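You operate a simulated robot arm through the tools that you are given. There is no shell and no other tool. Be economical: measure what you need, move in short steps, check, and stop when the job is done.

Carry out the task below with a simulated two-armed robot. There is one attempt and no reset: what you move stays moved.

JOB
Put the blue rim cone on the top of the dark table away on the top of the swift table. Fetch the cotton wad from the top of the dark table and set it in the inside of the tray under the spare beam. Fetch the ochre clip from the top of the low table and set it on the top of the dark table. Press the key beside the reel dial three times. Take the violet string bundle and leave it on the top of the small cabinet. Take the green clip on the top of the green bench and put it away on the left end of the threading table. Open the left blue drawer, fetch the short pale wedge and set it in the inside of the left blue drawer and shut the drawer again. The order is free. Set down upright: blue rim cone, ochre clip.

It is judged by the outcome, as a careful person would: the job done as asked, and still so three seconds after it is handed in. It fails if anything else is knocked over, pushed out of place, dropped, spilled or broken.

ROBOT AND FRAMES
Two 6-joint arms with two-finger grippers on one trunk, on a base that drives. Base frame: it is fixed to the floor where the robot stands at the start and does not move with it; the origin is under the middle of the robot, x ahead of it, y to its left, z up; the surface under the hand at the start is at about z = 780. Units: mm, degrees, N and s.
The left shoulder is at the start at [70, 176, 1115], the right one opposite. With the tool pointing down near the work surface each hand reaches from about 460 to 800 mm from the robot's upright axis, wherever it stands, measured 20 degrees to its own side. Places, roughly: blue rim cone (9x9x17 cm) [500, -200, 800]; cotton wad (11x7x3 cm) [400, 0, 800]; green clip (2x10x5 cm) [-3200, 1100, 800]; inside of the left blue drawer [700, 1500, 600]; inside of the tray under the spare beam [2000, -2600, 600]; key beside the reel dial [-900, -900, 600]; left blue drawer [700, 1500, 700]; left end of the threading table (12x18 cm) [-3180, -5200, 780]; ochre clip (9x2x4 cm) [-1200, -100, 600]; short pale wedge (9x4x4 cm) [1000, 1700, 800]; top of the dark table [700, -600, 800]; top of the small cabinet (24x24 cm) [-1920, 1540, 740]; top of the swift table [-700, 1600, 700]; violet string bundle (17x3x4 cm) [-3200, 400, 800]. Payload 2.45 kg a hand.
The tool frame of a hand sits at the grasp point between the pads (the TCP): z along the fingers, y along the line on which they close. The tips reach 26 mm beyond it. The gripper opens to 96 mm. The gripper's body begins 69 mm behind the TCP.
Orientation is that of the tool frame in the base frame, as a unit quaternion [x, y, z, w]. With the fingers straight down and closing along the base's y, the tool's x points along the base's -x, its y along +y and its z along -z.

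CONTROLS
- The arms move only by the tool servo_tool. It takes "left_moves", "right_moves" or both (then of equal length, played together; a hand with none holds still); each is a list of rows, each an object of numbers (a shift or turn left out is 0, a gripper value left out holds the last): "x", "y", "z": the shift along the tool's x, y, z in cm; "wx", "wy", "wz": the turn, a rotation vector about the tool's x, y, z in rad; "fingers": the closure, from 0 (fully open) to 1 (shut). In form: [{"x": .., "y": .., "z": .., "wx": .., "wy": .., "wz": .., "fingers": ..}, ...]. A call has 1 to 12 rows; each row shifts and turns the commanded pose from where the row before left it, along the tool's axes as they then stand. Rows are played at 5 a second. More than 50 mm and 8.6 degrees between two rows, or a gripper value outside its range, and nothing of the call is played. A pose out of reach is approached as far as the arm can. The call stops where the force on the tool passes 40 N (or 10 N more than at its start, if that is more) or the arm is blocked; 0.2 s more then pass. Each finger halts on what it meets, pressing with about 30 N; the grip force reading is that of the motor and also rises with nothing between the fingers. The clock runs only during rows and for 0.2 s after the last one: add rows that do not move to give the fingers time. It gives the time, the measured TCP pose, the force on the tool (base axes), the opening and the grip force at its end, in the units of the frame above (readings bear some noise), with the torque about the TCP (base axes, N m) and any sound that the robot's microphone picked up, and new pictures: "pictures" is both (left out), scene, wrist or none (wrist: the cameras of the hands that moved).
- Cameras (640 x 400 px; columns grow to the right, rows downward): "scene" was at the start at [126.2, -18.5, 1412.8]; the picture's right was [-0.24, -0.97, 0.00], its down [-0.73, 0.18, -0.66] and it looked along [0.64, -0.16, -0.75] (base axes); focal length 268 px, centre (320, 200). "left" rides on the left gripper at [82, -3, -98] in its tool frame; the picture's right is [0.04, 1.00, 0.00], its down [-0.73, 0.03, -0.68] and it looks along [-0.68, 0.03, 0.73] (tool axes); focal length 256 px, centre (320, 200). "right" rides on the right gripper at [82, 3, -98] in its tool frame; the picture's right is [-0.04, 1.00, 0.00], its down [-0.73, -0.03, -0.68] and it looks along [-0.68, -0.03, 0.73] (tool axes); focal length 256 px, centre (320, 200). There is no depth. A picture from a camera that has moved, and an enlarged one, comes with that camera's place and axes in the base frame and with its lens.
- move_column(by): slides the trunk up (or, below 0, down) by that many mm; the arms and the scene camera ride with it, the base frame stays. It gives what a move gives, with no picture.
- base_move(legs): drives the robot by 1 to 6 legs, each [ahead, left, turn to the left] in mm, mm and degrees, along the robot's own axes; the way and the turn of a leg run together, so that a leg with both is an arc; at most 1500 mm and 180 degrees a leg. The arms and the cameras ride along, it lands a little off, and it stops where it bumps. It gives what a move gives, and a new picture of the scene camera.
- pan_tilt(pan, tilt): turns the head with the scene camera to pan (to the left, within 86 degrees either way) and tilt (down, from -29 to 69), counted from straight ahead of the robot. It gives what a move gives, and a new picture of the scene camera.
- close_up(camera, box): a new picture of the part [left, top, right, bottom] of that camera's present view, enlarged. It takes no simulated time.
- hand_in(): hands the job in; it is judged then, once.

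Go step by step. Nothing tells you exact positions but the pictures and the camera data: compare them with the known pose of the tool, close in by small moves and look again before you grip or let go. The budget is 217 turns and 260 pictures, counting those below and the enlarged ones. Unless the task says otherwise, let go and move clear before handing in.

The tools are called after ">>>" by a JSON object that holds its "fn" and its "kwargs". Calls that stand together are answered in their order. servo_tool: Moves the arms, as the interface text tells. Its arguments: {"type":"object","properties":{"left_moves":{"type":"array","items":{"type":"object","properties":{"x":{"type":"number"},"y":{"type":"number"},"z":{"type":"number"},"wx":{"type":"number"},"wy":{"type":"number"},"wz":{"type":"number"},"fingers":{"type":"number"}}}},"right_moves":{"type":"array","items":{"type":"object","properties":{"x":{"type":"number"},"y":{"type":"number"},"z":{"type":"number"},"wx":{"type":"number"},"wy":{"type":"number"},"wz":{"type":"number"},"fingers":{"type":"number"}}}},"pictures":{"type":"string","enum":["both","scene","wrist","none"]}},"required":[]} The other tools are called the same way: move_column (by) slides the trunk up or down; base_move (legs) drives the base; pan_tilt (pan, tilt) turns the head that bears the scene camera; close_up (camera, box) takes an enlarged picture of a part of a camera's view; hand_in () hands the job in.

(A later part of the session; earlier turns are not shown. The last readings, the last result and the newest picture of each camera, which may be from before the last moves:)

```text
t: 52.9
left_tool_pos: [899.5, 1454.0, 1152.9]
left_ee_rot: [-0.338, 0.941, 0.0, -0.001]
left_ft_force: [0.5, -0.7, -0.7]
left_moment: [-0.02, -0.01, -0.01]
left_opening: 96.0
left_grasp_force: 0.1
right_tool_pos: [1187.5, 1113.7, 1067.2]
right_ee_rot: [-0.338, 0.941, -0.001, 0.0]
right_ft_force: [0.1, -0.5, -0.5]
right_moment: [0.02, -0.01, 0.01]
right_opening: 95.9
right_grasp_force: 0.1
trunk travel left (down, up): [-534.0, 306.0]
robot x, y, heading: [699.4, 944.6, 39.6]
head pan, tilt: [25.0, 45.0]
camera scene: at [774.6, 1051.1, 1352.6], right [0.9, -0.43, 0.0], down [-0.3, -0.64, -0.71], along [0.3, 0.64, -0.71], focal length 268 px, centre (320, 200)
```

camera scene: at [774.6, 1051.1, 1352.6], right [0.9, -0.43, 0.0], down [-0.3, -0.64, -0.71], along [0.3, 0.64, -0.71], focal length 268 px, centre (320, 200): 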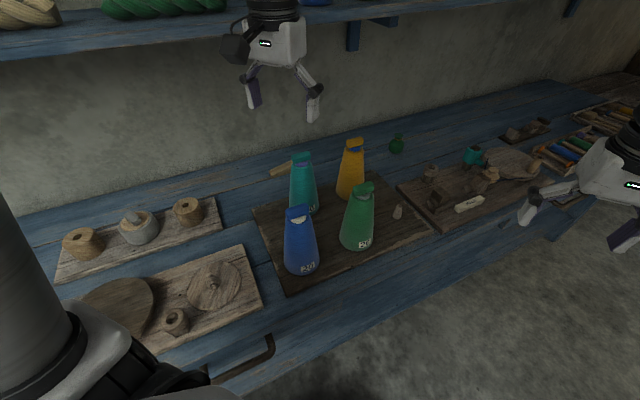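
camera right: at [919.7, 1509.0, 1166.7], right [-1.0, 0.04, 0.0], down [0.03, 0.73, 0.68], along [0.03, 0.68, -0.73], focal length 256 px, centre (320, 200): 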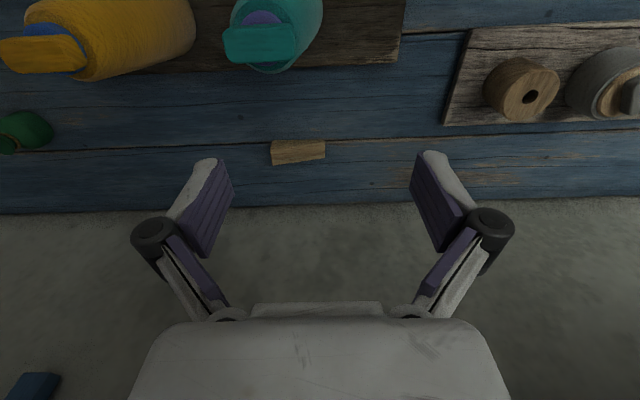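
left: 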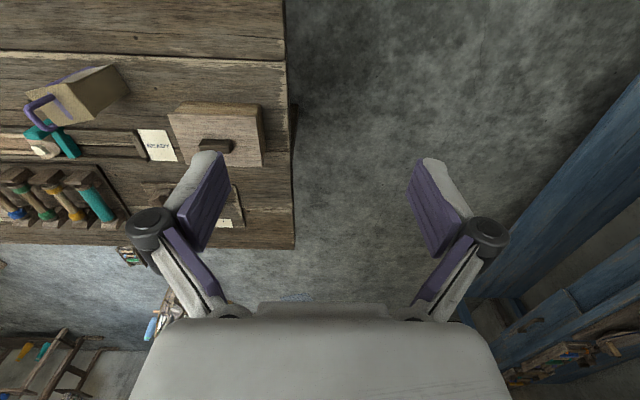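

Now I shift the base about 60 mm toward the bench, then turn the left hand so it closes along y and bring it over the spool board side.

>>> {"fn": "base_move", "kwargs": {"legs": [[38, 46, 0]]}}

>>> {"fn": "servo_tool", "kwargs": {"left_moves": [{"wz": 0.138}, {"wz": 0.138}, {"wz": 0.138}, {"wz": 0.138}, {"wz": 0.138}, {"x": 5}, {"x": 5}, {"z": 5}, {"z": 5}, {"z": 5}, {"z": 5}, {}], "pictures": "both"}}

```text
t: 53.8
left_tool_pos: [900.6, 1512.8, 1153.8]
left_ee_rot: [-0.338, 0.941, 0.0, -0.001]
left_ft_force: [0.2, 1.4, -0.6]
left_moment: [-0.04, -0.02, 0.01]
left_opening: 96.0
left_grasp_force: 0.1
right_tool_pos: [1186.7, 1172.2, 1066.6]
right_ee_rot: [-0.338, 0.941, 0.0, 0.0]
right_ft_force: [-0.3, 0.8, -0.9]
right_moment: [-0.05, -0.04, 0.01]
right_opening: 96.3
right_grasp_force: 0.0
trunk travel left (down, up): [-534.0, 306.0]
robot x, y, heading: [700.0, 1003.0, 39.3]
head pan, tilt: [25.0, 45.0]
camera scene: at [774.6, 1109.7, 1352.7], right [0.9, -0.43, 0.0], down [-0.3, -0.64, -0.71], along [0.3, 0.64, -0.71], focal length 268 px, centre (320, 200)
```

scene: 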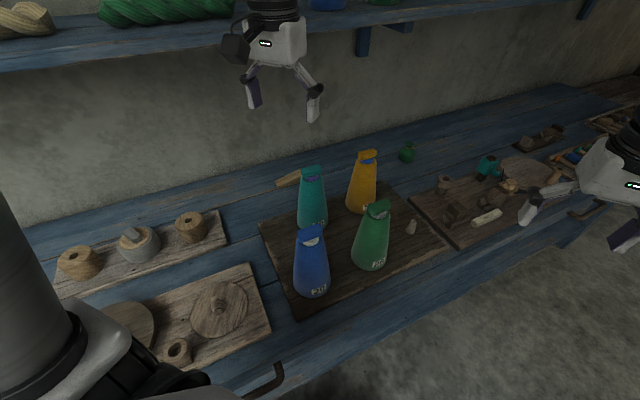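

```text
t: 56.4
left_tool_pos: [856.7, 1556.7, 937.9]
left_ee_rot: [0.0, 1.0, 0.0, 0.0]
left_ft_force: [-0.6, -1.3, -0.5]
left_moment: [0.01, -0.02, 0.01]
left_opening: 96.4
left_grasp_force: 0.1
left hand out of reach, approached as far as the arm can: row 6, 7
right_tool_pos: [1186.2, 1170.5, 1065.5]
right_ee_rot: [-0.338, 0.941, 0.0, 0.0]
right_ft_force: [0.0, -1.1, -0.1]
right_moment: [0.05, -0.02, -0.01]
right_opening: 96.0
right_grasp_force: 0.0
trunk travel left (down, up): [-534.0, 306.0]
robot x, y, heading: [699.8, 1003.4, 39.5]
head pan, tilt: [25.0, 45.0]
camera scene: at [774.0, 1108.9, 1352.8], right [0.9, -0.43, 0.0], down [-0.3, -0.64, -0.71], along [0.3, 0.64, -0.71], focal length 268 px, centre (320, 200)
camera left: at [776.1, 1553.9, 1036.5], right [-0.04, 1.0, 0.0], down [0.73, 0.03, 0.68], along [0.68, 0.03, -0.73], focal length 256 px, centre (320, 200)
```

scene: 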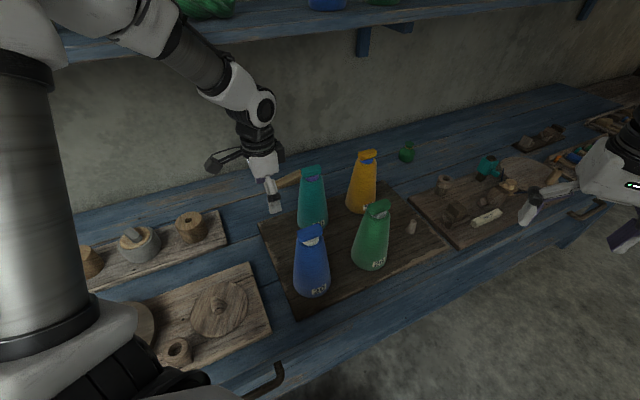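
left: 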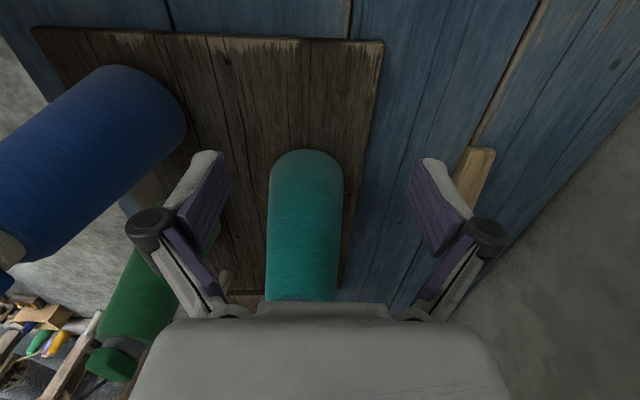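

Clear of the bottles. Now I move along +y at this x, lowering slightly, to get behind the teal bottle.

>>> {"fn": "servo_tool", "kwargs": {"left_moves": [{"y": 4.5, "z": 1}, {"y": 4.5, "z": 1}, {"y": 4.5, "z": 1}, {"y": 4.5, "z": 1}, {"y": 2.5}, {}], "pictures": "both"}}

```text
t: 58.0
left_tool_pos: [827.4, 1714.2, 900.3]
left_ee_rot: [0.001, 1.0, -0.006, -0.016]
left_ft_force: [0.4, -0.8, 0.9]
left_moment: [0.04, 0.02, 0.0]
left_opening: 96.0
left_grasp_force: 0.0
right_tool_pos: [1170.5, 1140.8, 1074.2]
right_ee_rot: [-0.349, 0.937, 0.004, 0.008]
right_ft_force: [-0.7, -0.9, -0.1]
right_moment: [0.1, -0.06, 0.0]
right_opening: 95.9
right_grasp_force: 0.2
trunk travel left (down, up): [-534.0, 306.0]
robot x, y, heading: [694.7, 977.6, 40.7]
head pan, tilt: [25.0, 45.0]
stopped in row 6 (left hand): the arm was blocked; the commanded pose is now the measured one
camera scene: at [766.7, 1053.6, 1355.7], right [0.91, -0.41, -0.01], down [-0.29, -0.63, -0.72], along [0.29, 0.66, -0.69], focal length 268 px, centre (320, 200)
camera left: at [750.8, 1711.3, 1000.6], right [-0.04, 1.0, -0.01], down [0.75, 0.04, 0.66], along [0.66, 0.01, -0.76], focal length 256 px, centre (320, 200)
```

scene: 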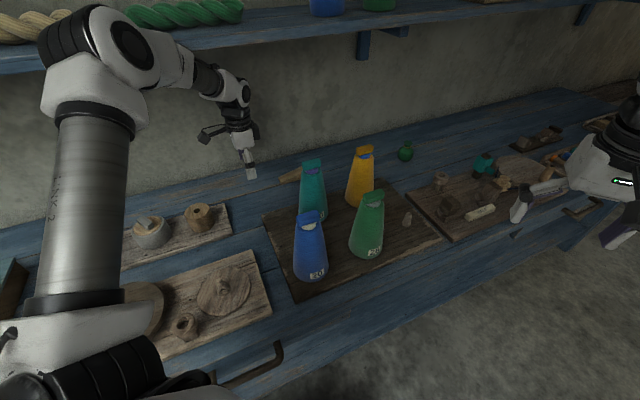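
left: 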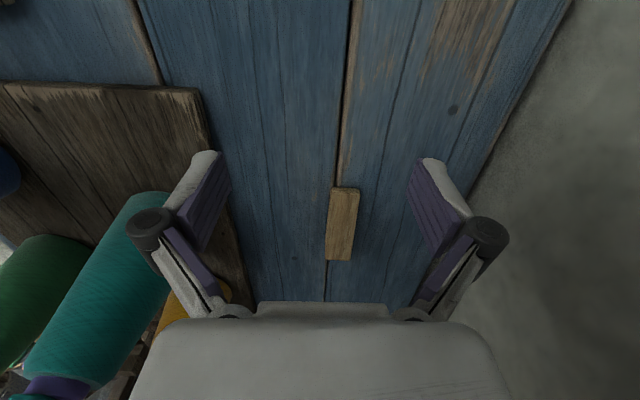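

The elbow has met the shelf edge. I back the hand off along -y at once.

>>> {"fn": "servo_tool", "kwargs": {"left_moves": [{"y": -4}, {"y": -4}, {"y": -4}, {}], "pictures": "scene"}}

```text
t: 59.0
left_tool_pos: [824.1, 1624.1, 889.3]
left_ee_rot: [-0.007, 1.0, -0.015, -0.009]
left_ft_force: [0.2, -0.1, -0.3]
left_moment: [0.0, 0.0, 0.03]
left_opening: 96.1
left_grasp_force: 0.1
right_tool_pos: [1171.5, 1172.0, 1068.4]
right_ee_rot: [-0.351, 0.936, -0.005, 0.0]
right_ft_force: [0.7, 0.5, 0.6]
right_moment: [-0.02, 0.01, -0.02]
right_opening: 96.0
right_grasp_force: 0.1
trunk travel left (down, up): [-534.0, 306.0]
robot x, y, heading: [693.8, 981.2, 41.4]
head pan, tilt: [25.0, 45.0]
camera scene: at [766.3, 1093.3, 1352.6], right [0.91, -0.4, 0.0], down [-0.29, -0.65, -0.71], along [0.29, 0.65, -0.71], focal length 268 px, centre (320, 200)
```

scene: 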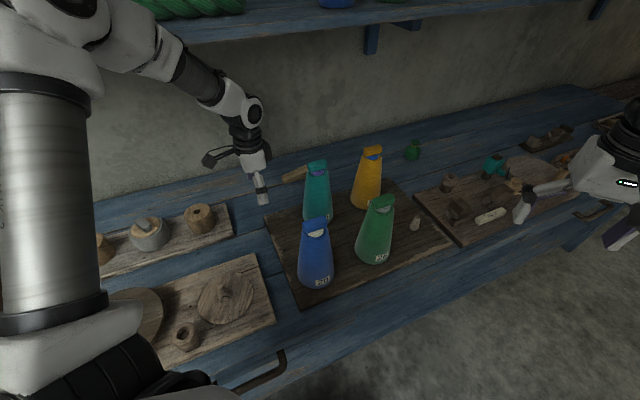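

I lower the trunk by 200 mm in two steps, raising the hand to compensate, so the elbow passes below the shelf.

>>> {"fn": "servo_tool", "kwargs": {"left_moves": [{"z": -5}, {"z": -4}, {}], "pictures": "none"}}

>>> {"fn": "move_column", "kwargs": {"by": -90}}

>>> {"fn": "servo_tool", "kwargs": {"left_moves": [{"z": -5}, {"z": -5}, {}], "pictures": "none"}}

>>> {"fn": "move_column", "kwargs": {"by": -110}}

>>> {"fn": "servo_tool", "kwargs": {"left_moves": [{"z": -1}, {}], "pictures": "both"}}

```text
t: 59.8
left_tool_pos: [825.2, 1619.9, 976.3]
left_ee_rot: [-0.003, 1.0, -0.02, -0.014]
left_ft_force: [-0.3, -0.1, 0.1]
left_moment: [0.02, 0.03, 0.0]
left_opening: 96.1
left_grasp_force: 0.0
right_tool_pos: [1173.6, 1168.8, 1066.6]
right_ee_rot: [-0.351, 0.936, -0.004, 0.001]
right_ft_force: [1.3, 0.0, 0.1]
right_moment: [0.0, 0.01, 0.05]
right_opening: 95.6
right_grasp_force: 0.1
trunk travel left (down, up): [-534.0, 306.0]
robot x, y, heading: [696.3, 977.2, 41.1]
head pan, tilt: [25.0, 45.0]
```

```text
t: 61.1
left_tool_pos: [827.4, 1622.9, 892.2]
left_ee_rot: [-0.005, 1.0, -0.014, -0.01]
left_ft_force: [0.6, 0.1, 0.5]
left_moment: [0.01, 0.01, -0.01]
left_opening: 95.9
left_grasp_force: 0.0
right_tool_pos: [1172.7, 1169.6, 977.4]
right_ee_rot: [-0.352, 0.936, -0.004, 0.002]
right_ft_force: [0.4, -0.9, -0.1]
right_moment: [0.04, 0.01, -0.03]
right_opening: 95.9
right_grasp_force: 0.1
trunk travel left (down, up): [-444.0, 396.0]
robot x, y, heading: [694.9, 983.9, 40.9]
head pan, tilt: [25.0, 45.0]
```

```text
t: 61.9
left_tool_pos: [825.4, 1620.0, 977.0]
left_ee_rot: [-0.002, 0.999, -0.025, -0.019]
left_ft_force: [0.0, 0.5, 0.7]
left_moment: [0.02, -0.04, 0.01]
left_opening: 96.3
left_grasp_force: 0.0
right_tool_pos: [1168.4, 1167.9, 976.1]
right_ee_rot: [-0.352, 0.936, -0.005, 0.002]
right_ft_force: [0.5, 0.2, 0.3]
right_moment: [0.0, 0.02, -0.02]
right_opening: 95.9
right_grasp_force: 0.2
trunk travel left (down, up): [-444.0, 396.0]
robot x, y, heading: [697.8, 984.4, 40.9]
head pan, tilt: [25.0, 45.0]
```

```text
t: 63.3
left_tool_pos: [829.5, 1626.4, 878.5]
left_ee_rot: [-0.005, 1.0, -0.014, -0.011]
left_ft_force: [0.2, 0.2, -0.5]
left_moment: [-0.03, -0.01, 0.02]
left_opening: 96.1
left_grasp_force: 0.0
right_tool_pos: [1172.6, 1169.8, 867.8]
right_ee_rot: [-0.351, 0.936, -0.004, 0.002]
right_ft_force: [-0.2, 0.3, 0.6]
right_moment: [0.02, 0.01, -0.05]
right_opening: 95.9
right_grasp_force: 0.2
trunk travel left (down, up): [-334.0, 506.0]
robot x, y, heading: [697.6, 983.5, 41.1]
head pan, tilt: [25.0, 45.0]
```

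```text
t: 63.9
left_tool_pos: [828.7, 1627.1, 888.5]
left_ee_rot: [-0.005, 1.0, -0.015, -0.01]
left_ft_force: [-0.6, 0.2, -0.8]
left_moment: [0.0, 0.0, 0.0]
left_opening: 96.2
left_grasp_force: 0.1
right_tool_pos: [1171.7, 1169.3, 867.7]
right_ee_rot: [-0.351, 0.936, -0.004, 0.002]
right_ft_force: [0.0, -0.5, 0.2]
right_moment: [0.01, -0.01, -0.01]
right_opening: 96.1
right_grasp_force: 0.0
trunk travel left (down, up): [-334.0, 506.0]
robot x, y, heading: [695.4, 979.6, 41.1]
head pan, tilt: [25.0, 45.0]
camera scene: at [766.6, 1090.3, 1152.6], right [0.91, -0.41, 0.0], down [-0.29, -0.65, -0.71], along [0.29, 0.65, -0.71], focal length 268 px, centre (320, 200)
camera left: at [749.7, 1624.7, 987.1], right [-0.05, 1.0, -0.03], down [0.75, 0.06, 0.66], along [0.66, 0.01, -0.75], focal length 256 px, centre (320, 200)
```

scene: 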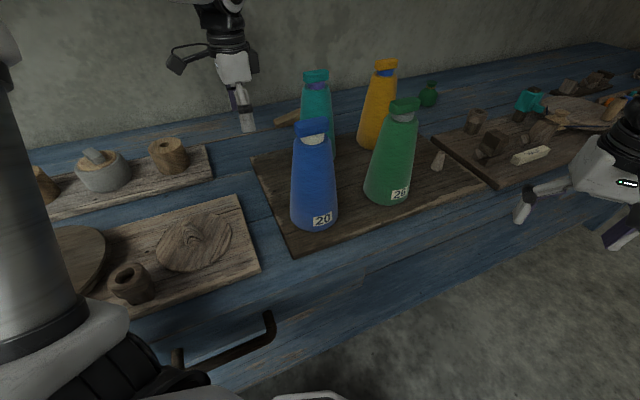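
left: 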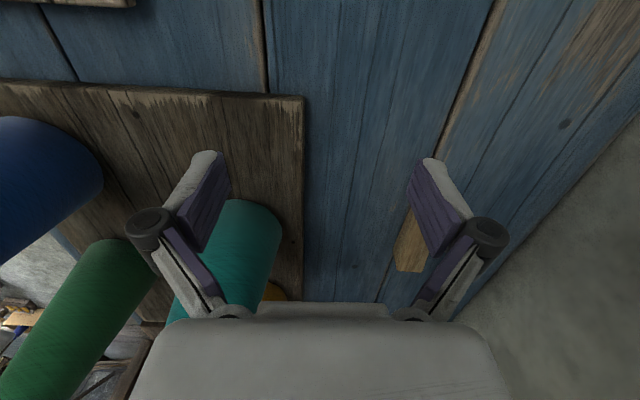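

Now the elbow is well below the shelf. I move along +y and then toward the wedge in x at z≈890.

>>> {"fn": "servo_tool", "kwargs": {"left_moves": [{"y": 4.5}, {"y": 4.5}, {"y": 3.5}, {"x": -3}, {"x": -3}, {}], "pictures": "both"}}

```text
t: 65.3
left_tool_pos: [888.6, 1752.5, 882.7]
left_ee_rot: [-0.005, 1.0, -0.015, -0.011]
left_ft_force: [-0.6, -0.8, 0.3]
left_moment: [0.0, 0.01, 0.0]
left_opening: 96.0
left_grasp_force: 0.0
right_tool_pos: [1172.4, 1170.4, 867.6]
right_ee_rot: [-0.351, 0.936, -0.004, 0.001]
right_ft_force: [-0.8, -0.7, -0.2]
right_moment: [0.01, -0.02, 0.0]
right_opening: 96.2
right_grasp_force: 0.2
trunk travel left (down, up): [-334.0, 506.0]
robot x, y, heading: [698.6, 981.3, 40.9]
head pan, tilt: [25.0, 45.0]
camera scene: at [766.0, 1089.7, 1152.7], right [0.91, -0.4, 0.0], down [-0.29, -0.65, -0.71], along [0.29, 0.65, -0.71], focal length 268 px, centre (320, 200)
camera left: at [809.9, 1750.8, 982.1], right [-0.05, 1.0, -0.03], down [0.75, 0.06, 0.66], along [0.66, 0.01, -0.75], focal length 256 px, centre (320, 200)
```

scene: 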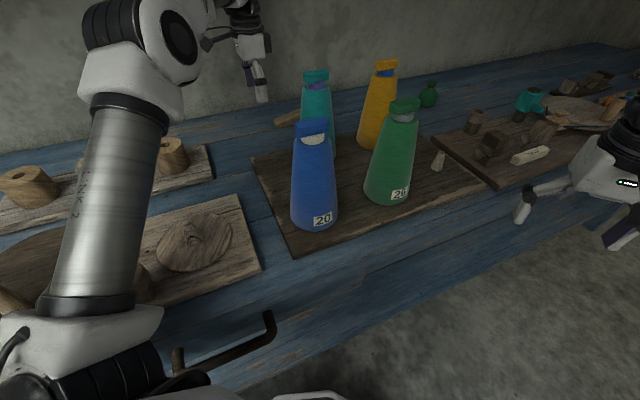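
left: 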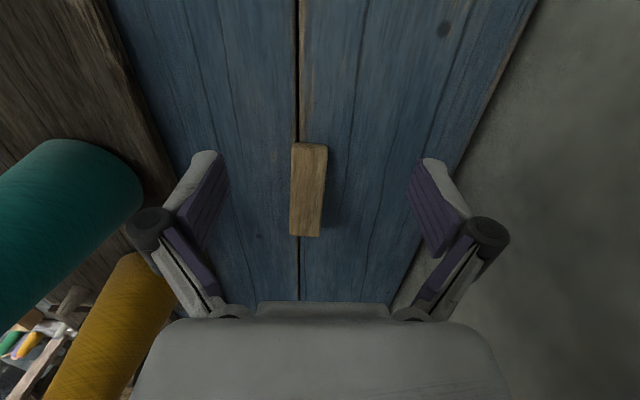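

The wedge centre works out at about [957, 1742] with the bench top near z=777. I level the tool and go over it.

>>> {"fn": "servo_tool", "kwargs": {"left_moves": [{"wx": -0.03, "wy": -0.022}, {"x": -3.5, "y": -0.5}, {"x": -3.3, "y": -0.5}, {"z": 2.5}, {}], "pictures": "wrist"}}

```text
t: 66.5
left_tool_pos: [956.7, 1743.1, 859.7]
left_ee_rot: [-0.005, 1.0, 0.001, 0.001]
left_ft_force: [1.3, 0.4, 1.2]
left_moment: [0.02, -0.01, -0.04]
left_opening: 96.0
left_grasp_force: 0.1
right_tool_pos: [1172.0, 1169.5, 866.5]
right_ee_rot: [-0.351, 0.936, -0.004, 0.002]
right_ft_force: [-1.2, 0.2, -0.1]
right_moment: [0.02, -0.02, 0.0]
right_opening: 96.4
right_grasp_force: 0.0
trunk travel left (down, up): [-334.0, 506.0]
robot x, y, heading: [694.2, 982.1, 41.1]
head pan, tilt: [25.0, 45.0]
camera left: at [875.2, 1738.0, 955.6], right [-0.05, 1.0, 0.0], down [0.73, 0.04, 0.68], along [0.68, 0.04, -0.73], focal length 256 px, centre (320, 200)
```

left: 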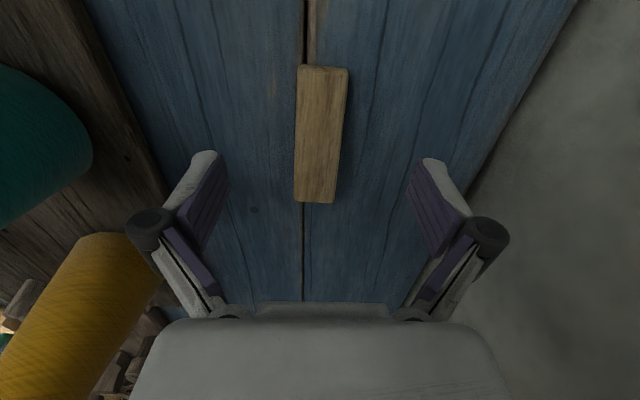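

Well aligned. I descend to TCP z≈810, close and lift a little.

>>> {"fn": "servo_tool", "kwargs": {"left_moves": [{"z": 2.5}, {"z": 2.4}, {}, {"fingers": 1}, {}, {}, {}, {"z": -2}, {"z": -3}, {"z": -3}, {}], "pictures": "wrist"}}

```text
t: 68.9
left_tool_pos: [954.4, 1744.1, 890.1]
left_ee_rot: [-0.005, 1.0, 0.0, 0.002]
left_ft_force: [-0.4, 1.4, -0.2]
left_moment: [0.03, -0.01, 0.0]
left_opening: 30.9
left_grasp_force: 30.3
right_tool_pos: [1171.8, 1169.3, 868.5]
right_ee_rot: [-0.351, 0.936, -0.004, 0.002]
right_ft_force: [-0.5, -0.9, 0.8]
right_moment: [0.01, -0.03, 0.01]
right_opening: 96.1
right_grasp_force: 0.0
trunk travel left (down, up): [-334.0, 506.0]
robot x, y, heading: [700.8, 979.6, 41.2]
head pan, tilt: [25.0, 45.0]
camera left: at [874.1, 1739.0, 987.5], right [-0.05, 1.0, 0.0], down [0.73, 0.04, 0.68], along [0.68, 0.03, -0.73], focal length 256 px, centre (320, 200)
```

left: 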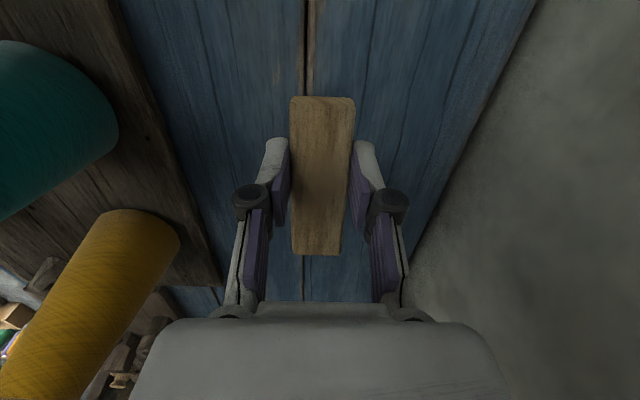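

The wedge is in the left hand. I go back out the same way: -x, then -y, and then up.

>>> {"fn": "servo_tool", "kwargs": {"left_moves": [{"x": 4, "z": -0.5}, {"x": 4, "z": -0.5}, {"x": 3.5}, {"y": -4.5}, {"y": -4.5}, {"y": -4.5}, {"y": -4}, {"z": -4}, {"z": -4}, {}], "pictures": "scene"}}

```text
t: 71.1
left_tool_pos: [840.8, 1567.7, 977.5]
left_ee_rot: [-0.005, 1.0, 0.0, 0.001]
left_ft_force: [-0.1, 0.0, -0.7]
left_moment: [-0.02, 0.02, 0.0]
left_opening: 30.8
left_grasp_force: 29.5
right_tool_pos: [1172.0, 1169.1, 868.9]
right_ee_rot: [-0.351, 0.936, -0.004, 0.002]
right_ft_force: [-0.3, 0.4, 0.6]
right_moment: [-0.05, 0.01, -0.01]
right_opening: 96.0
right_grasp_force: 0.0
trunk travel left (down, up): [-334.0, 506.0]
robot x, y, heading: [695.6, 977.5, 41.0]
head pan, tilt: [25.0, 45.0]
camera scene: at [766.4, 1090.5, 1152.6], right [0.91, -0.41, 0.0], down [-0.29, -0.65, -0.71], along [0.29, 0.65, -0.71], focal length 268 px, centre (320, 200)
```

scene: 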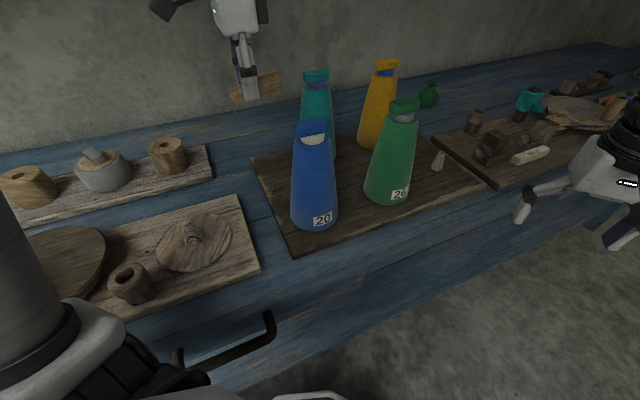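

>>> {"fn": "move_column", "kwargs": {"by": 110}}

>>> {"fn": "base_move", "kwargs": {"legs": [[-230, -264, 0], [0, 0, 49]]}}

>>> {"fn": "pan_tilt", "kwargs": {"pan": 0, "tilt": 45}}

```text
t: 72.5
left_tool_pos: [841.8, 1567.9, 1085.9]
left_ee_rot: [-0.005, 1.0, 0.0, 0.0]
left_ft_force: [0.3, 0.1, -0.5]
left_moment: [0.0, 0.04, 0.0]
left_opening: 31.0
left_grasp_force: 30.0
right_tool_pos: [1170.5, 1170.2, 977.4]
right_ee_rot: [-0.352, 0.936, -0.004, 0.001]
right_ft_force: [-0.8, 0.3, -0.5]
right_moment: [0.01, 0.02, 0.02]
right_opening: 95.8
right_grasp_force: 0.1
trunk travel left (down, up): [-444.0, 396.0]
robot x, y, heading: [698.5, 986.2, 40.8]
head pan, tilt: [25.0, 45.0]
```

```text
t: 77.0
left_tool_pos: [341.4, 1133.5, 1086.1]
left_ee_rot: [-0.415, 0.91, 0.001, 0.0]
left_ft_force: [-0.3, -0.3, -0.7]
left_moment: [0.0, -0.02, 0.0]
left_opening: 30.9
left_grasp_force: 30.0
right_tool_pos: [860.6, 1115.4, 978.1]
right_ee_rot: [-0.705, 0.709, -0.003, 0.003]
right_ft_force: [-0.3, 0.3, 0.4]
right_moment: [0.01, -0.01, 0.05]
right_opening: 96.2
right_grasp_force: 0.1
trunk travel left (down, up): [-444.0, 396.0]
robot x, y, heading: [682.9, 635.8, 89.6]
head pan, tilt: [25.0, 45.0]
camera scene: at [650.1, 760.6, 1262.6], right [0.91, 0.42, 0.0], down [0.29, -0.64, -0.71], along [-0.29, 0.64, -0.71], focal length 268 px, centre (320, 200)
```

scene: 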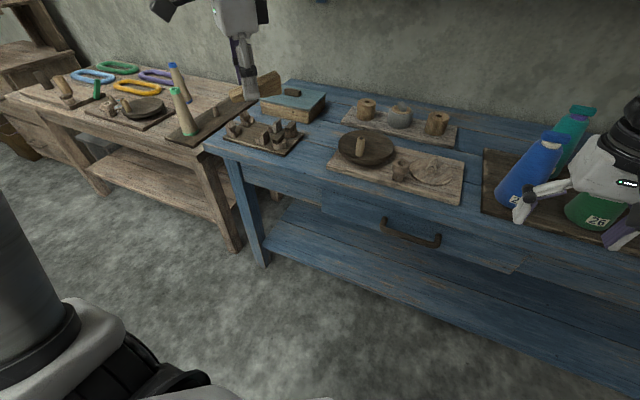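

```text
t: 77.8
left_tool_pos: [342.8, 1134.0, 1087.0]
left_ee_rot: [-0.415, 0.91, 0.0, 0.001]
left_ft_force: [-0.5, 0.8, -0.5]
left_moment: [0.03, 0.01, 0.02]
left_opening: 30.9
left_grasp_force: 29.6
right_tool_pos: [859.9, 1116.6, 976.9]
right_ee_rot: [-0.704, 0.71, -0.003, 0.003]
right_ft_force: [-1.0, -0.3, -0.7]
right_moment: [-0.01, 0.03, 0.0]
right_opening: 96.2
right_grasp_force: 0.0
trunk travel left (down, up): [-444.0, 396.0]
robot x, y, heading: [684.5, 633.5, 89.6]
head pan, tilt: [0.0, 45.0]
camera scene: at [684.6, 768.0, 1262.6], right [1.0, -0.01, 0.0], down [0.0, -0.71, -0.71], along [0.0, 0.71, -0.71], focal length 268 px, centre (320, 200)
```

scene: 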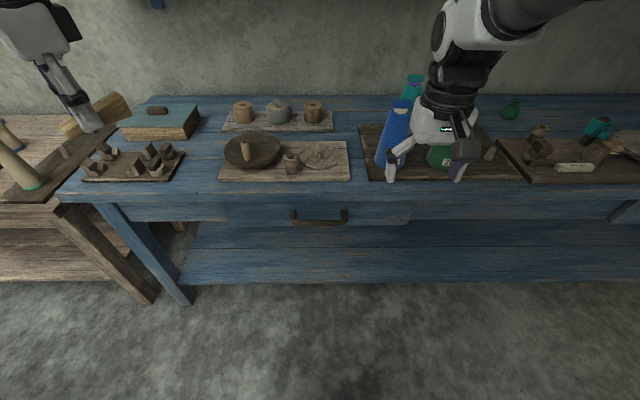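

I have the wedge. Next is the drawer: the handle bar is at about x=684, y≈1285, z≈640. I back up a little, lower the trunk, and turn the right hand to point ahead with the fingers closing vertically.

>>> {"fn": "base_move", "kwargs": {"legs": [[-75, 0, 0]]}}

>>> {"fn": "servo_tool", "kwargs": {"right_moves": [{"wz": -0.143}, {"wz": -0.143}, {"wz": -0.143}, {"wz": -0.143}, {"wz": -0.143}, {"wz": -0.143}, {"wz": -0.143}, {"wz": -0.143}, {"wz": -0.143}, {"wz": -0.143}, {"wz": -0.14}, {}], "pictures": "none"}}

>>> {"fn": "servo_tool", "kwargs": {"right_moves": [{"wx": 0.143}, {"wx": 0.143}, {"wx": 0.143}, {"wx": 0.143}, {"wx": 0.143}, {"wx": 0.143}, {"wx": 0.143}, {"wx": 0.143}, {"wx": 0.143}, {"wx": 0.143}, {"wx": 0.14}, {}], "pictures": "none"}}

>>> {"fn": "move_column", "kwargs": {"by": -150}}

>>> {"fn": "pan_tilt", "kwargs": {"pan": 0, "tilt": 35}}

```text
t: 78.9
left_tool_pos: [341.2, 1057.5, 1086.6]
left_ee_rot: [-0.416, 0.909, 0.001, 0.0]
left_ft_force: [-0.5, -0.8, -0.2]
left_moment: [0.03, -0.01, -0.01]
left_opening: 30.9
left_grasp_force: 29.6
right_tool_pos: [857.9, 1040.4, 979.1]
right_ee_rot: [-0.706, 0.708, -0.002, 0.004]
right_ft_force: [-0.3, -0.2, -0.8]
right_moment: [0.01, 0.02, -0.01]
right_opening: 96.0
right_grasp_force: 0.0
trunk travel left (down, up): [-444.0, 396.0]
robot x, y, heading: [686.2, 563.3, 89.2]
head pan, tilt: [0.0, 45.0]
camera scene: at [683.9, 691.9, 1262.8], right [1.0, 0.0, 0.0], down [0.0, -0.71, -0.71], along [0.0, 0.71, -0.71], focal length 268 px, centre (320, 200)
```

scene: 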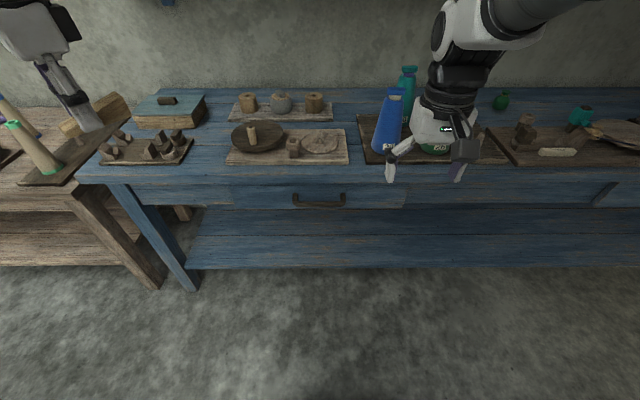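

```text
t: 81.5
left_tool_pos: [341.3, 1058.9, 1087.0]
left_ee_rot: [-0.416, 0.909, 0.001, 0.0]
left_ft_force: [-0.3, 0.1, 0.1]
left_moment: [-0.01, -0.01, -0.03]
left_opening: 30.9
left_grasp_force: 29.9
right_tool_pos: [857.7, 1042.8, 978.3]
right_ee_rot: [1.0, -0.002, 0.004, 0.0]
right_ft_force: [-0.2, 0.6, 0.3]
right_moment: [0.01, 0.01, -0.04]
right_opening: 95.9
right_grasp_force: 0.0
trunk travel left (down, up): [-444.0, 396.0]
robot x, y, heading: [683.4, 564.4, 89.9]
head pan, tilt: [0.0, 45.0]
```

```text
t: 84.1
left_tool_pos: [339.9, 1058.3, 1086.0]
left_ee_rot: [-0.417, 0.909, 0.001, 0.001]
left_ft_force: [0.2, 0.0, -0.7]
left_moment: [-0.03, 0.03, 0.01]
left_opening: 31.1
left_grasp_force: 30.5
right_tool_pos: [844.2, 1151.1, 1000.5]
right_ee_rot: [0.904, -0.021, -0.011, -0.428]
right_ft_force: [0.4, 0.9, 0.5]
right_moment: [0.01, -0.01, -0.01]
right_opening: 96.0
right_grasp_force: 0.0
right hand out of reach, approached as far as the arm can: row 2, 3, 4, 5, 6, 7, 8, 9, 10, 11
trunk travel left (down, up): [-444.0, 396.0]
robot x, y, heading: [685.3, 564.5, 89.5]
head pan, tilt: [0.0, 45.0]
```

```text
t: 85.8
left_tool_pos: [341.1, 1057.9, 936.6]
left_ee_rot: [-0.416, 0.909, 0.001, 0.0]
left_ft_force: [-0.1, 0.9, -0.6]
left_moment: [-0.04, 0.01, 0.01]
left_opening: 30.8
left_grasp_force: 30.4
right_tool_pos: [844.1, 1151.4, 850.2]
right_ee_rot: [0.903, -0.02, -0.011, -0.429]
right_ft_force: [0.0, -1.1, 0.2]
right_moment: [0.03, -0.01, 0.02]
right_opening: 96.1
right_grasp_force: 0.0
trunk travel left (down, up): [-294.0, 546.0]
robot x, y, heading: [681.6, 562.2, 89.6]
head pan, tilt: [0.0, 45.0]
```

```text
t: 86.5
left_tool_pos: [340.4, 1059.5, 937.1]
left_ee_rot: [-0.416, 0.909, 0.001, 0.001]
left_ft_force: [-1.4, -0.6, -0.5]
left_moment: [0.0, -0.01, -0.03]
left_opening: 31.2
left_grasp_force: 29.9
right_tool_pos: [842.6, 1151.2, 850.3]
right_ee_rot: [0.903, -0.021, -0.012, -0.43]
right_ft_force: [-0.6, -0.9, 0.8]
right_moment: [0.06, 0.01, 0.03]
right_opening: 95.7
right_grasp_force: 0.0
trunk travel left (down, up): [-294.0, 546.0]
robot x, y, heading: [686.3, 560.2, 89.6]
head pan, tilt: [0.0, 35.0]
camera scene: at [677.4, 686.4, 1102.4], right [1.0, 0.08, 0.0], down [0.07, -0.79, -0.61], along [-0.05, 0.61, -0.79], focal length 268 px, centre (320, 200)
```

scene: 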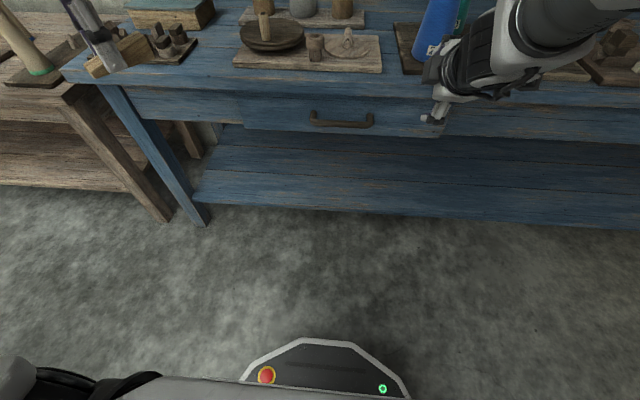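

The hand is tilted about 51° forward so far. The last picture's camera data look odd, so I look again at the handle from the scene camera, now at rest, and from the right hand.

>>> {"fn": "close_up", "kwargs": {"camera": "scene", "box": [160, 100, 480, 300]}}

>>> {"fn": "close_up", "kwargs": {"camera": "right", "box": [0, 0, 640, 400]}}

```text
2.00 times, centred on (320, 200) of scene
camera zoom: at [677.4, 686.4, 1102.4], right [1.0, 0.08, 0.0], down [0.07, -0.79, -0.61], along [-0.05, 0.61, -0.79], focal length 535 px, centre (320, 200)
```

zoom: 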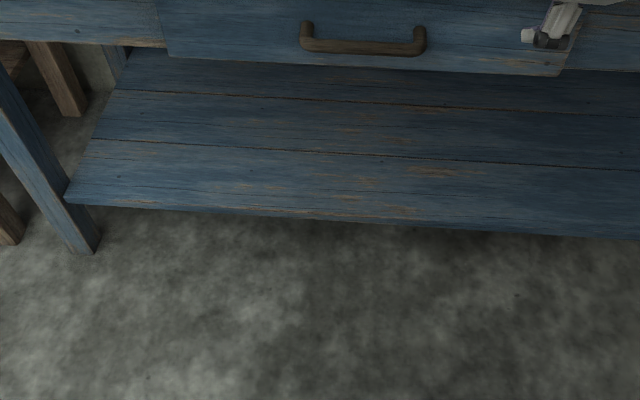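

```text
1.00 times, centred on (320, 200) of right (not enlarged: the box is as wide or as high as the picture)
camera zoom: at [925.1, 1070.4, 906.2], right [-0.09, -0.63, -0.77], down [-0.73, -0.49, 0.48], along [-0.68, 0.61, -0.42], focal length 256 px, centre (320, 200)
```

zoom: 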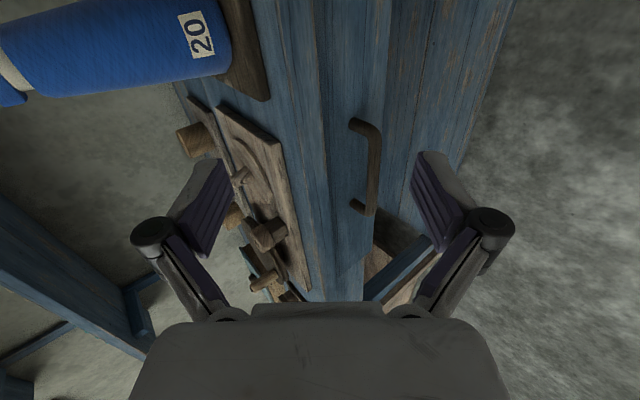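

I test a small forward move to see how the hand's commanded attitude stands.

>>> {"fn": "servo_tool", "kwargs": {"right_moves": [{"x": -4.5}, {"x": -4.5}, {"z": 4.5}, {"z": 4.5}, {}], "pictures": "none"}}

```text
t: 87.8
left_tool_pos: [340.0, 1057.8, 938.6]
left_ee_rot: [-0.417, 0.909, 0.001, 0.0]
left_ft_force: [-0.6, 0.3, 0.2]
left_moment: [0.03, 0.01, -0.03]
left_opening: 31.0
left_grasp_force: 30.6
right_tool_pos: [829.9, 1232.7, 820.7]
right_ee_rot: [0.901, -0.007, 0.009, -0.433]
right_ft_force: [0.5, 0.8, 0.0]
right_moment: [0.01, 0.0, 0.02]
right_opening: 96.2
right_grasp_force: 0.0
right hand out of reach, approached as far as the arm can: row 1, 2
trunk travel left (down, up): [-294.0, 546.0]
robot x, y, heading: [682.7, 559.1, 89.8]
head pan, tilt: [0.0, 35.0]
```

>>> {"fn": "servo_tool", "kwargs": {"right_moves": [{}, {"x": -3}, {}], "pictures": "both"}}

```text
t: 88.5
left_tool_pos: [340.3, 1059.5, 936.6]
left_ee_rot: [-0.417, 0.909, 0.001, 0.001]
left_ft_force: [0.9, -0.5, -0.8]
left_moment: [0.0, 0.01, -0.01]
left_opening: 31.0
left_grasp_force: 30.0
right_tool_pos: [820.6, 1237.9, 827.5]
right_ee_rot: [0.899, -0.031, -0.013, -0.436]
right_ft_force: [-0.1, 0.2, -0.4]
right_moment: [0.01, 0.01, 0.0]
right_opening: 95.8
right_grasp_force: 0.0
right hand out of reach, approached as far as the arm can: row 2
trunk travel left (down, up): [-294.0, 546.0]
robot x, y, heading: [684.2, 560.2, 89.6]
head pan, tilt: [0.0, 35.0]
camera scene: at [684.1, 700.1, 1127.5], right [1.0, -0.01, 0.0], down [0.0, -0.57, -0.82], along [0.0, 0.82, -0.57], focal length 268 px, centre (320, 200)
camera right: at [902.0, 1154.7, 879.3], right [-0.11, -0.61, -0.78], down [-0.73, -0.48, 0.48], along [-0.67, 0.62, -0.4], focal length 256 px, centre (320, 200)
```

scene: 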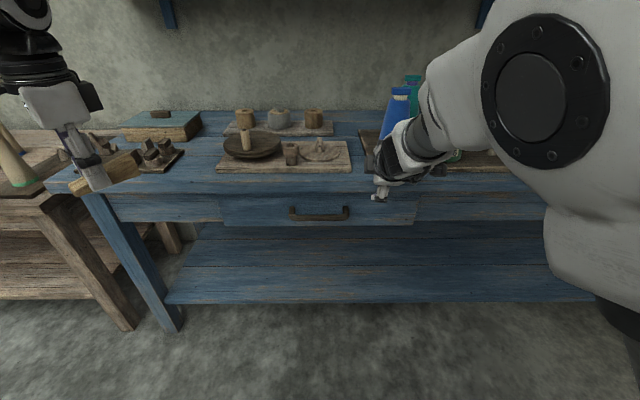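
right: 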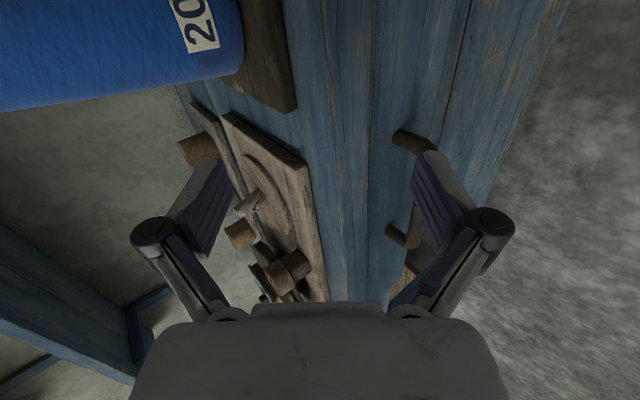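

>>> {"fn": "close_up", "kwargs": {"camera": "scene", "box": [240, 150, 400, 250]}}

```text
4.00 times, centred on (320, 200) of scene
camera zoom: at [684.1, 700.1, 1127.5], right [1.0, -0.01, 0.0], down [0.0, -0.57, -0.82], along [0.0, 0.82, -0.57], focal length 1071 px, centre (320, 200)
```

zoom: 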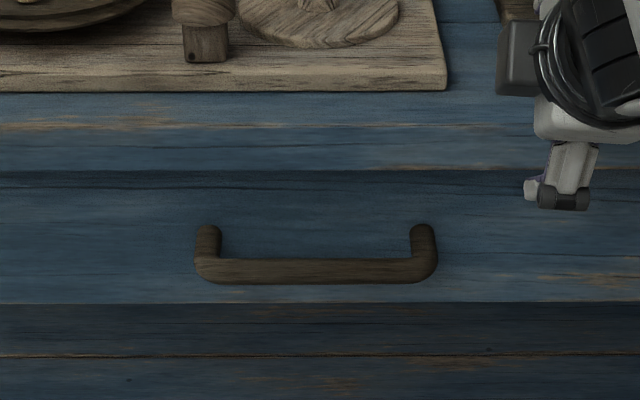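

Better estimate: handle bar at about [684, 1298, 645], just under the tabletop overhang. The right elbow folds too close to the head here, so I stand further back and to the left, then straighten the hand toward horizontal.

>>> {"fn": "base_move", "kwargs": {"legs": [[-130, 95, 0]]}}

>>> {"fn": "servo_tool", "kwargs": {"right_moves": [{"wx": 0.136}, {"wx": 0.136}, {"wx": 0.136}, {"wx": 0.136}, {"wx": 0.136}, {}], "pictures": "both"}}

```text
t: 90.0
left_tool_pos: [242.1, 926.0, 937.9]
left_ee_rot: [-0.417, 0.909, 0.001, 0.0]
left_ft_force: [-0.3, -0.6, 0.4]
left_moment: [0.04, -0.03, 0.0]
left_opening: 30.7
left_grasp_force: 30.2
right_tool_pos: [722.7, 1106.9, 825.2]
right_ee_rot: [0.899, -0.03, -0.013, -0.437]
right_ft_force: [-0.4, -0.3, 0.0]
right_moment: [-0.01, -0.02, -0.01]
right_opening: 96.1
right_grasp_force: 0.0
trunk travel left (down, up): [-294.0, 546.0]
robot x, y, heading: [584.8, 431.8, 90.0]
head pan, tilt: [0.0, 35.0]
camera scene: at [586.7, 568.2, 1127.6], right [1.0, 0.0, 0.0], down [0.0, -0.57, -0.82], along [0.0, 0.82, -0.57], focal length 268 px, centre (320, 200)
```

scene: 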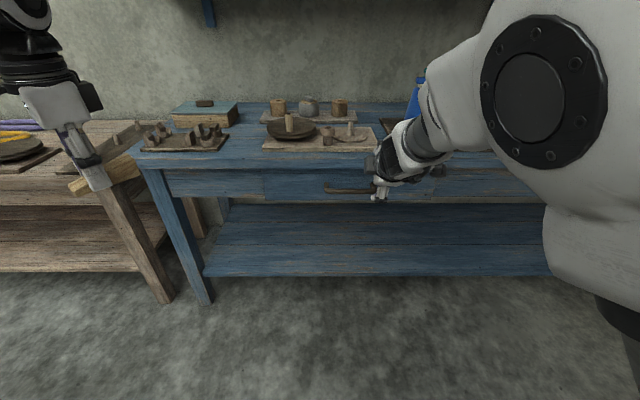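

```text
t: 91.6
left_tool_pos: [243.8, 926.1, 937.6]
left_ee_rot: [-0.418, 0.908, 0.0, 0.001]
left_ft_force: [0.3, -0.9, -0.2]
left_moment: [0.01, 0.0, 0.01]
left_opening: 30.8
left_grasp_force: 29.2
right_tool_pos: [802.3, 1112.0, 842.2]
right_ee_rot: [0.749, -0.103, 0.078, -0.649]
right_ft_force: [0.0, 0.2, 0.2]
right_moment: [-0.04, 0.02, 0.0]
right_opening: 96.0
right_grasp_force: 0.1
right hand out of reach, approached as far as the arm can: row 1, 2, 3, 4, 5
trunk travel left (down, up): [-294.0, 546.0]
robot x, y, heading: [588.7, 429.8, 89.7]
head pan, tilt: [0.0, 35.0]
stopped in row 6 (right hand): the arm was blocked; the commanded pose is now the measured one
camera scene: at [587.7, 569.2, 1127.4], right [1.0, 0.0, 0.0], down [0.0, -0.57, -0.82], along [0.0, 0.82, -0.57], focal length 268 px, centre (320, 200)
camera right: at [855.2, 996.5, 850.2], right [-0.09, -0.12, -0.99], down [-0.88, -0.46, 0.14], along [-0.47, 0.88, -0.07], focal length 256 px, centre (320, 200)
```

scene: 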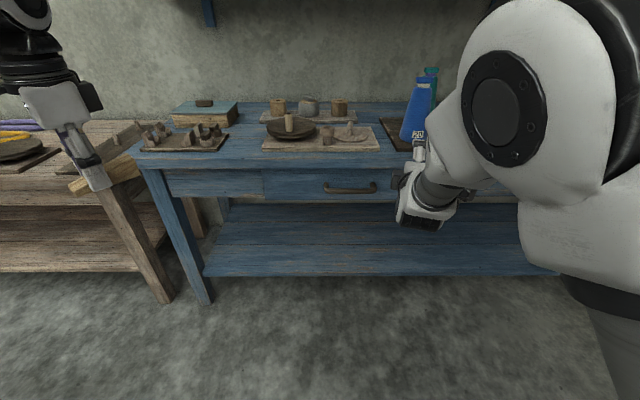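
right: 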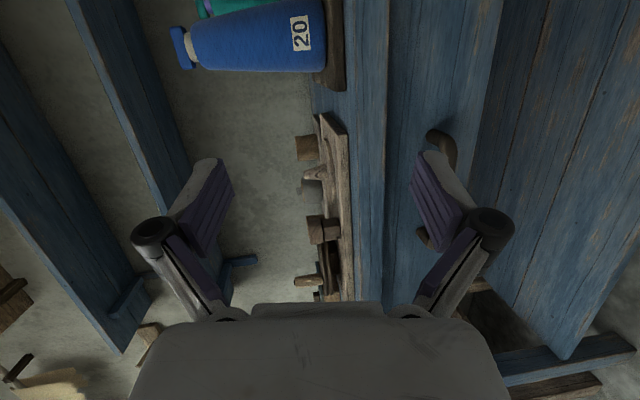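

The hand is now almost horizontal; the arm just needs more extension. I move it down, forward and left toward the handle's front, then correct its yaw.

>>> {"fn": "servo_tool", "kwargs": {"right_moves": [{"x": -2.3, "y": 3.0, "z": 1.7}, {"x": -2.3, "y": 3.0, "z": 1.7}, {"x": -2.3, "y": 3.0, "z": 1.7}, {"x": -2.3, "y": 3.0, "z": 1.5}, {"x": -2.3, "y": 3.0, "z": 1.5}, {"x": -2.3, "y": 3.0, "z": 1.0}, {"wy": -0.125}, {"wy": -0.125}, {}], "pictures": "both"}}

```text
t: 93.6
left_tool_pos: [243.1, 926.5, 937.0]
left_ee_rot: [-0.417, 0.909, 0.001, 0.002]
left_ft_force: [-0.5, 0.1, -0.4]
left_moment: [0.02, 0.01, 0.02]
left_opening: 31.0
left_grasp_force: 29.6
right_tool_pos: [701.3, 1223.2, 647.8]
right_ee_rot: [0.753, -0.017, -0.015, -0.658]
right_ft_force: [-0.4, 0.9, 0.7]
right_moment: [0.0, 0.02, 0.01]
right_opening: 96.2
right_grasp_force: 0.1
right hand out of reach, approached as far as the arm can: row 3, 4, 5, 6
trunk travel left (down, up): [-294.0, 546.0]
robot x, y, heading: [583.4, 429.2, 89.7]
head pan, tilt: [0.0, 35.0]
camera scene: at [587.1, 569.0, 1127.5], right [1.0, 0.0, 0.0], down [0.0, -0.57, -0.82], along [0.0, 0.82, -0.57], focal length 268 px, centre (320, 200)
camera right: at [782.5, 1124.7, 654.2], right [-0.09, -0.14, -0.99], down [-0.73, -0.67, 0.16], along [-0.68, 0.73, -0.04], focal length 256 px, centre (320, 200)
```

scene: 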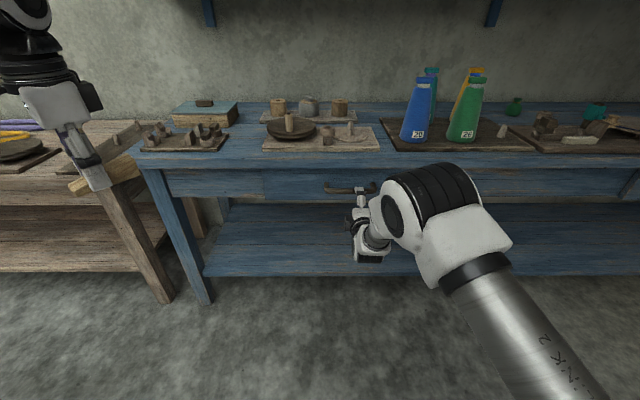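
right: 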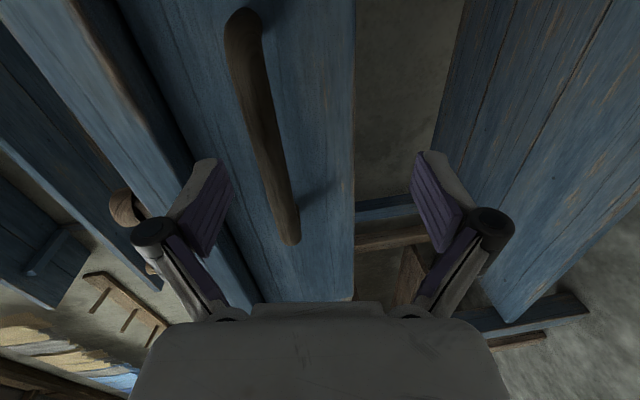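

The bar now shows between the fingers, about 27 mm above the TCP (bar at y≈1281, z≈675). I level the hand, raise it and go nearer.

>>> {"fn": "servo_tool", "kwargs": {"right_moves": [{"wx": 0.132}, {"y": -2.7, "x": -1.0}, {"z": 3.5}, {}], "pictures": "wrist"}}

>>> {"fn": "close_up", "kwargs": {"camera": "scene", "box": [300, 140, 460, 240]}}

```text
t: 94.6
left_tool_pos: [242.7, 926.1, 937.5]
left_ee_rot: [-0.418, 0.909, 0.002, 0.001]
left_ft_force: [0.1, 0.2, -1.1]
left_moment: [0.0, 0.01, 0.02]
left_opening: 30.9
left_grasp_force: 29.5
right_tool_pos: [692.4, 1261.7, 676.8]
right_ee_rot: [0.708, -0.018, -0.014, -0.706]
right_ft_force: [0.1, 0.0, -0.8]
right_moment: [-0.01, -0.01, -0.01]
right_opening: 96.1
right_grasp_force: 0.0
trunk travel left (down, up): [-294.0, 546.0]
robot x, y, heading: [587.8, 433.5, 89.9]
head pan, tilt: [0.0, 35.0]
camera right: at [774.1, 1162.3, 669.7], right [-0.09, 0.0, -1.0], down [-0.73, -0.68, 0.07], along [-0.67, 0.74, 0.06], focal length 256 px, centre (320, 200)
```

right: 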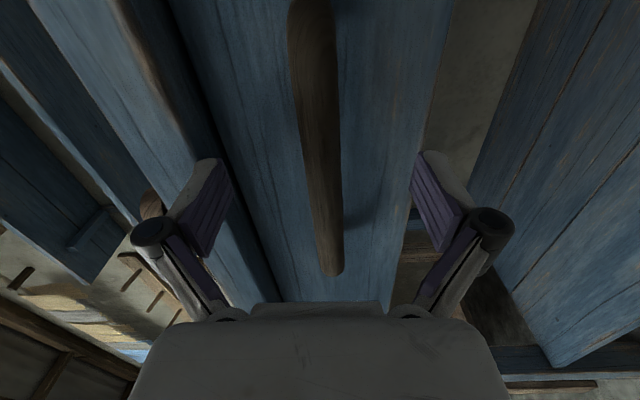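

```text
4.00 times, centred on (380, 190) of scene
camera zoom: at [587.1, 568.4, 1127.6], right [1.0, 0.0, 0.0], down [0.0, -0.57, -0.82], along [0.0, 0.82, -0.57], focal length 1071 px, centre (80, 240)
```

zoom: 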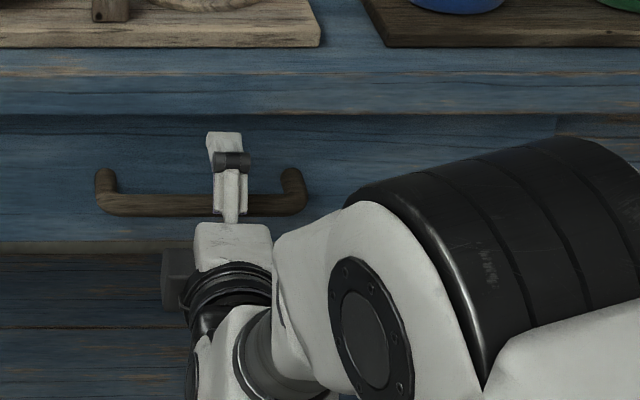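

The bar is centred between the fingers. I go 12 mm further and close on it.

>>> {"fn": "servo_tool", "kwargs": {"right_moves": [{"z": 1.2}, {}, {"fingers": 1}, {}, {}, {}], "pictures": "wrist"}}

```text
t: 96.0
left_tool_pos: [241.8, 927.1, 937.8]
left_ee_rot: [-0.418, 0.908, 0.0, 0.0]
left_ft_force: [-0.1, 0.7, 0.1]
left_moment: [-0.03, -0.02, 0.01]
left_opening: 30.9
left_grasp_force: 29.9
right_tool_pos: [693.2, 1272.5, 675.5]
right_ee_rot: [0.709, -0.018, -0.014, -0.705]
right_ft_force: [1.1, -15.8, -8.6]
right_moment: [0.04, -1.13, 0.08]
right_opening: 16.8
right_grasp_force: 42.2
trunk travel left (down, up): [-294.0, 546.0]
robot x, y, heading: [586.5, 433.3, 89.9]
head pan, tilt: [0.0, 35.0]
camera right: at [774.6, 1173.1, 667.8], right [-0.09, -0.01, -1.0], down [-0.74, -0.67, 0.07], along [-0.67, 0.74, 0.05], focal length 256 px, centre (320, 200)
```

right: 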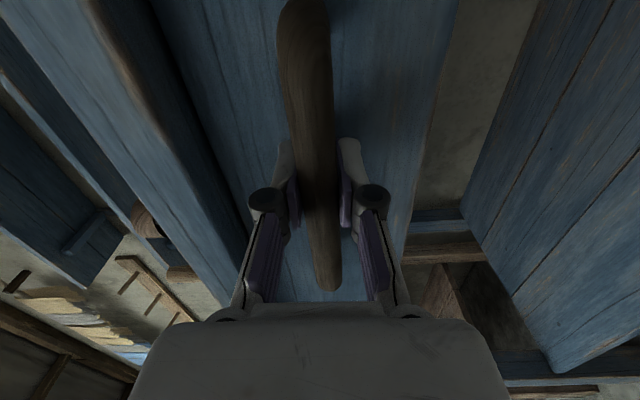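

Gripped (16.8 mm). I pull the drawer by driving back gently.

>>> {"fn": "base_move", "kwargs": {"legs": [[-60, 0, 0]]}}

```text
t: 97.0
left_tool_pos: [242.7, 864.8, 936.6]
left_ee_rot: [-0.418, 0.908, 0.001, -0.001]
left_ft_force: [0.4, -0.1, -0.4]
left_moment: [-0.01, -0.02, 0.0]
left_opening: 30.9
left_grasp_force: 30.4
right_tool_pos: [693.4, 1211.8, 676.6]
right_ee_rot: [0.71, -0.018, -0.014, -0.704]
right_ft_force: [13.7, -1.9, -6.4]
right_moment: [0.05, -1.09, -0.26]
right_opening: 17.1
right_grasp_force: 42.7
trunk travel left (down, up): [-294.0, 546.0]
robot x, y, heading: [589.6, 369.1, 90.0]
head pan, tilt: [0.0, 35.0]
camera scene: at [588.5, 508.7, 1127.3], right [1.0, 0.0, 0.0], down [0.0, -0.57, -0.82], along [0.0, 0.82, -0.57], focal length 268 px, centre (320, 200)
```

scene: 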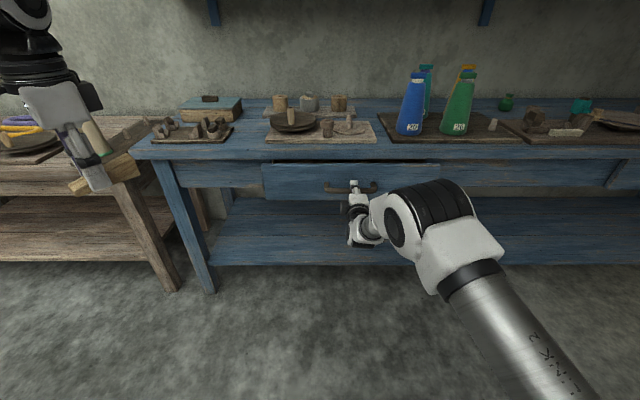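

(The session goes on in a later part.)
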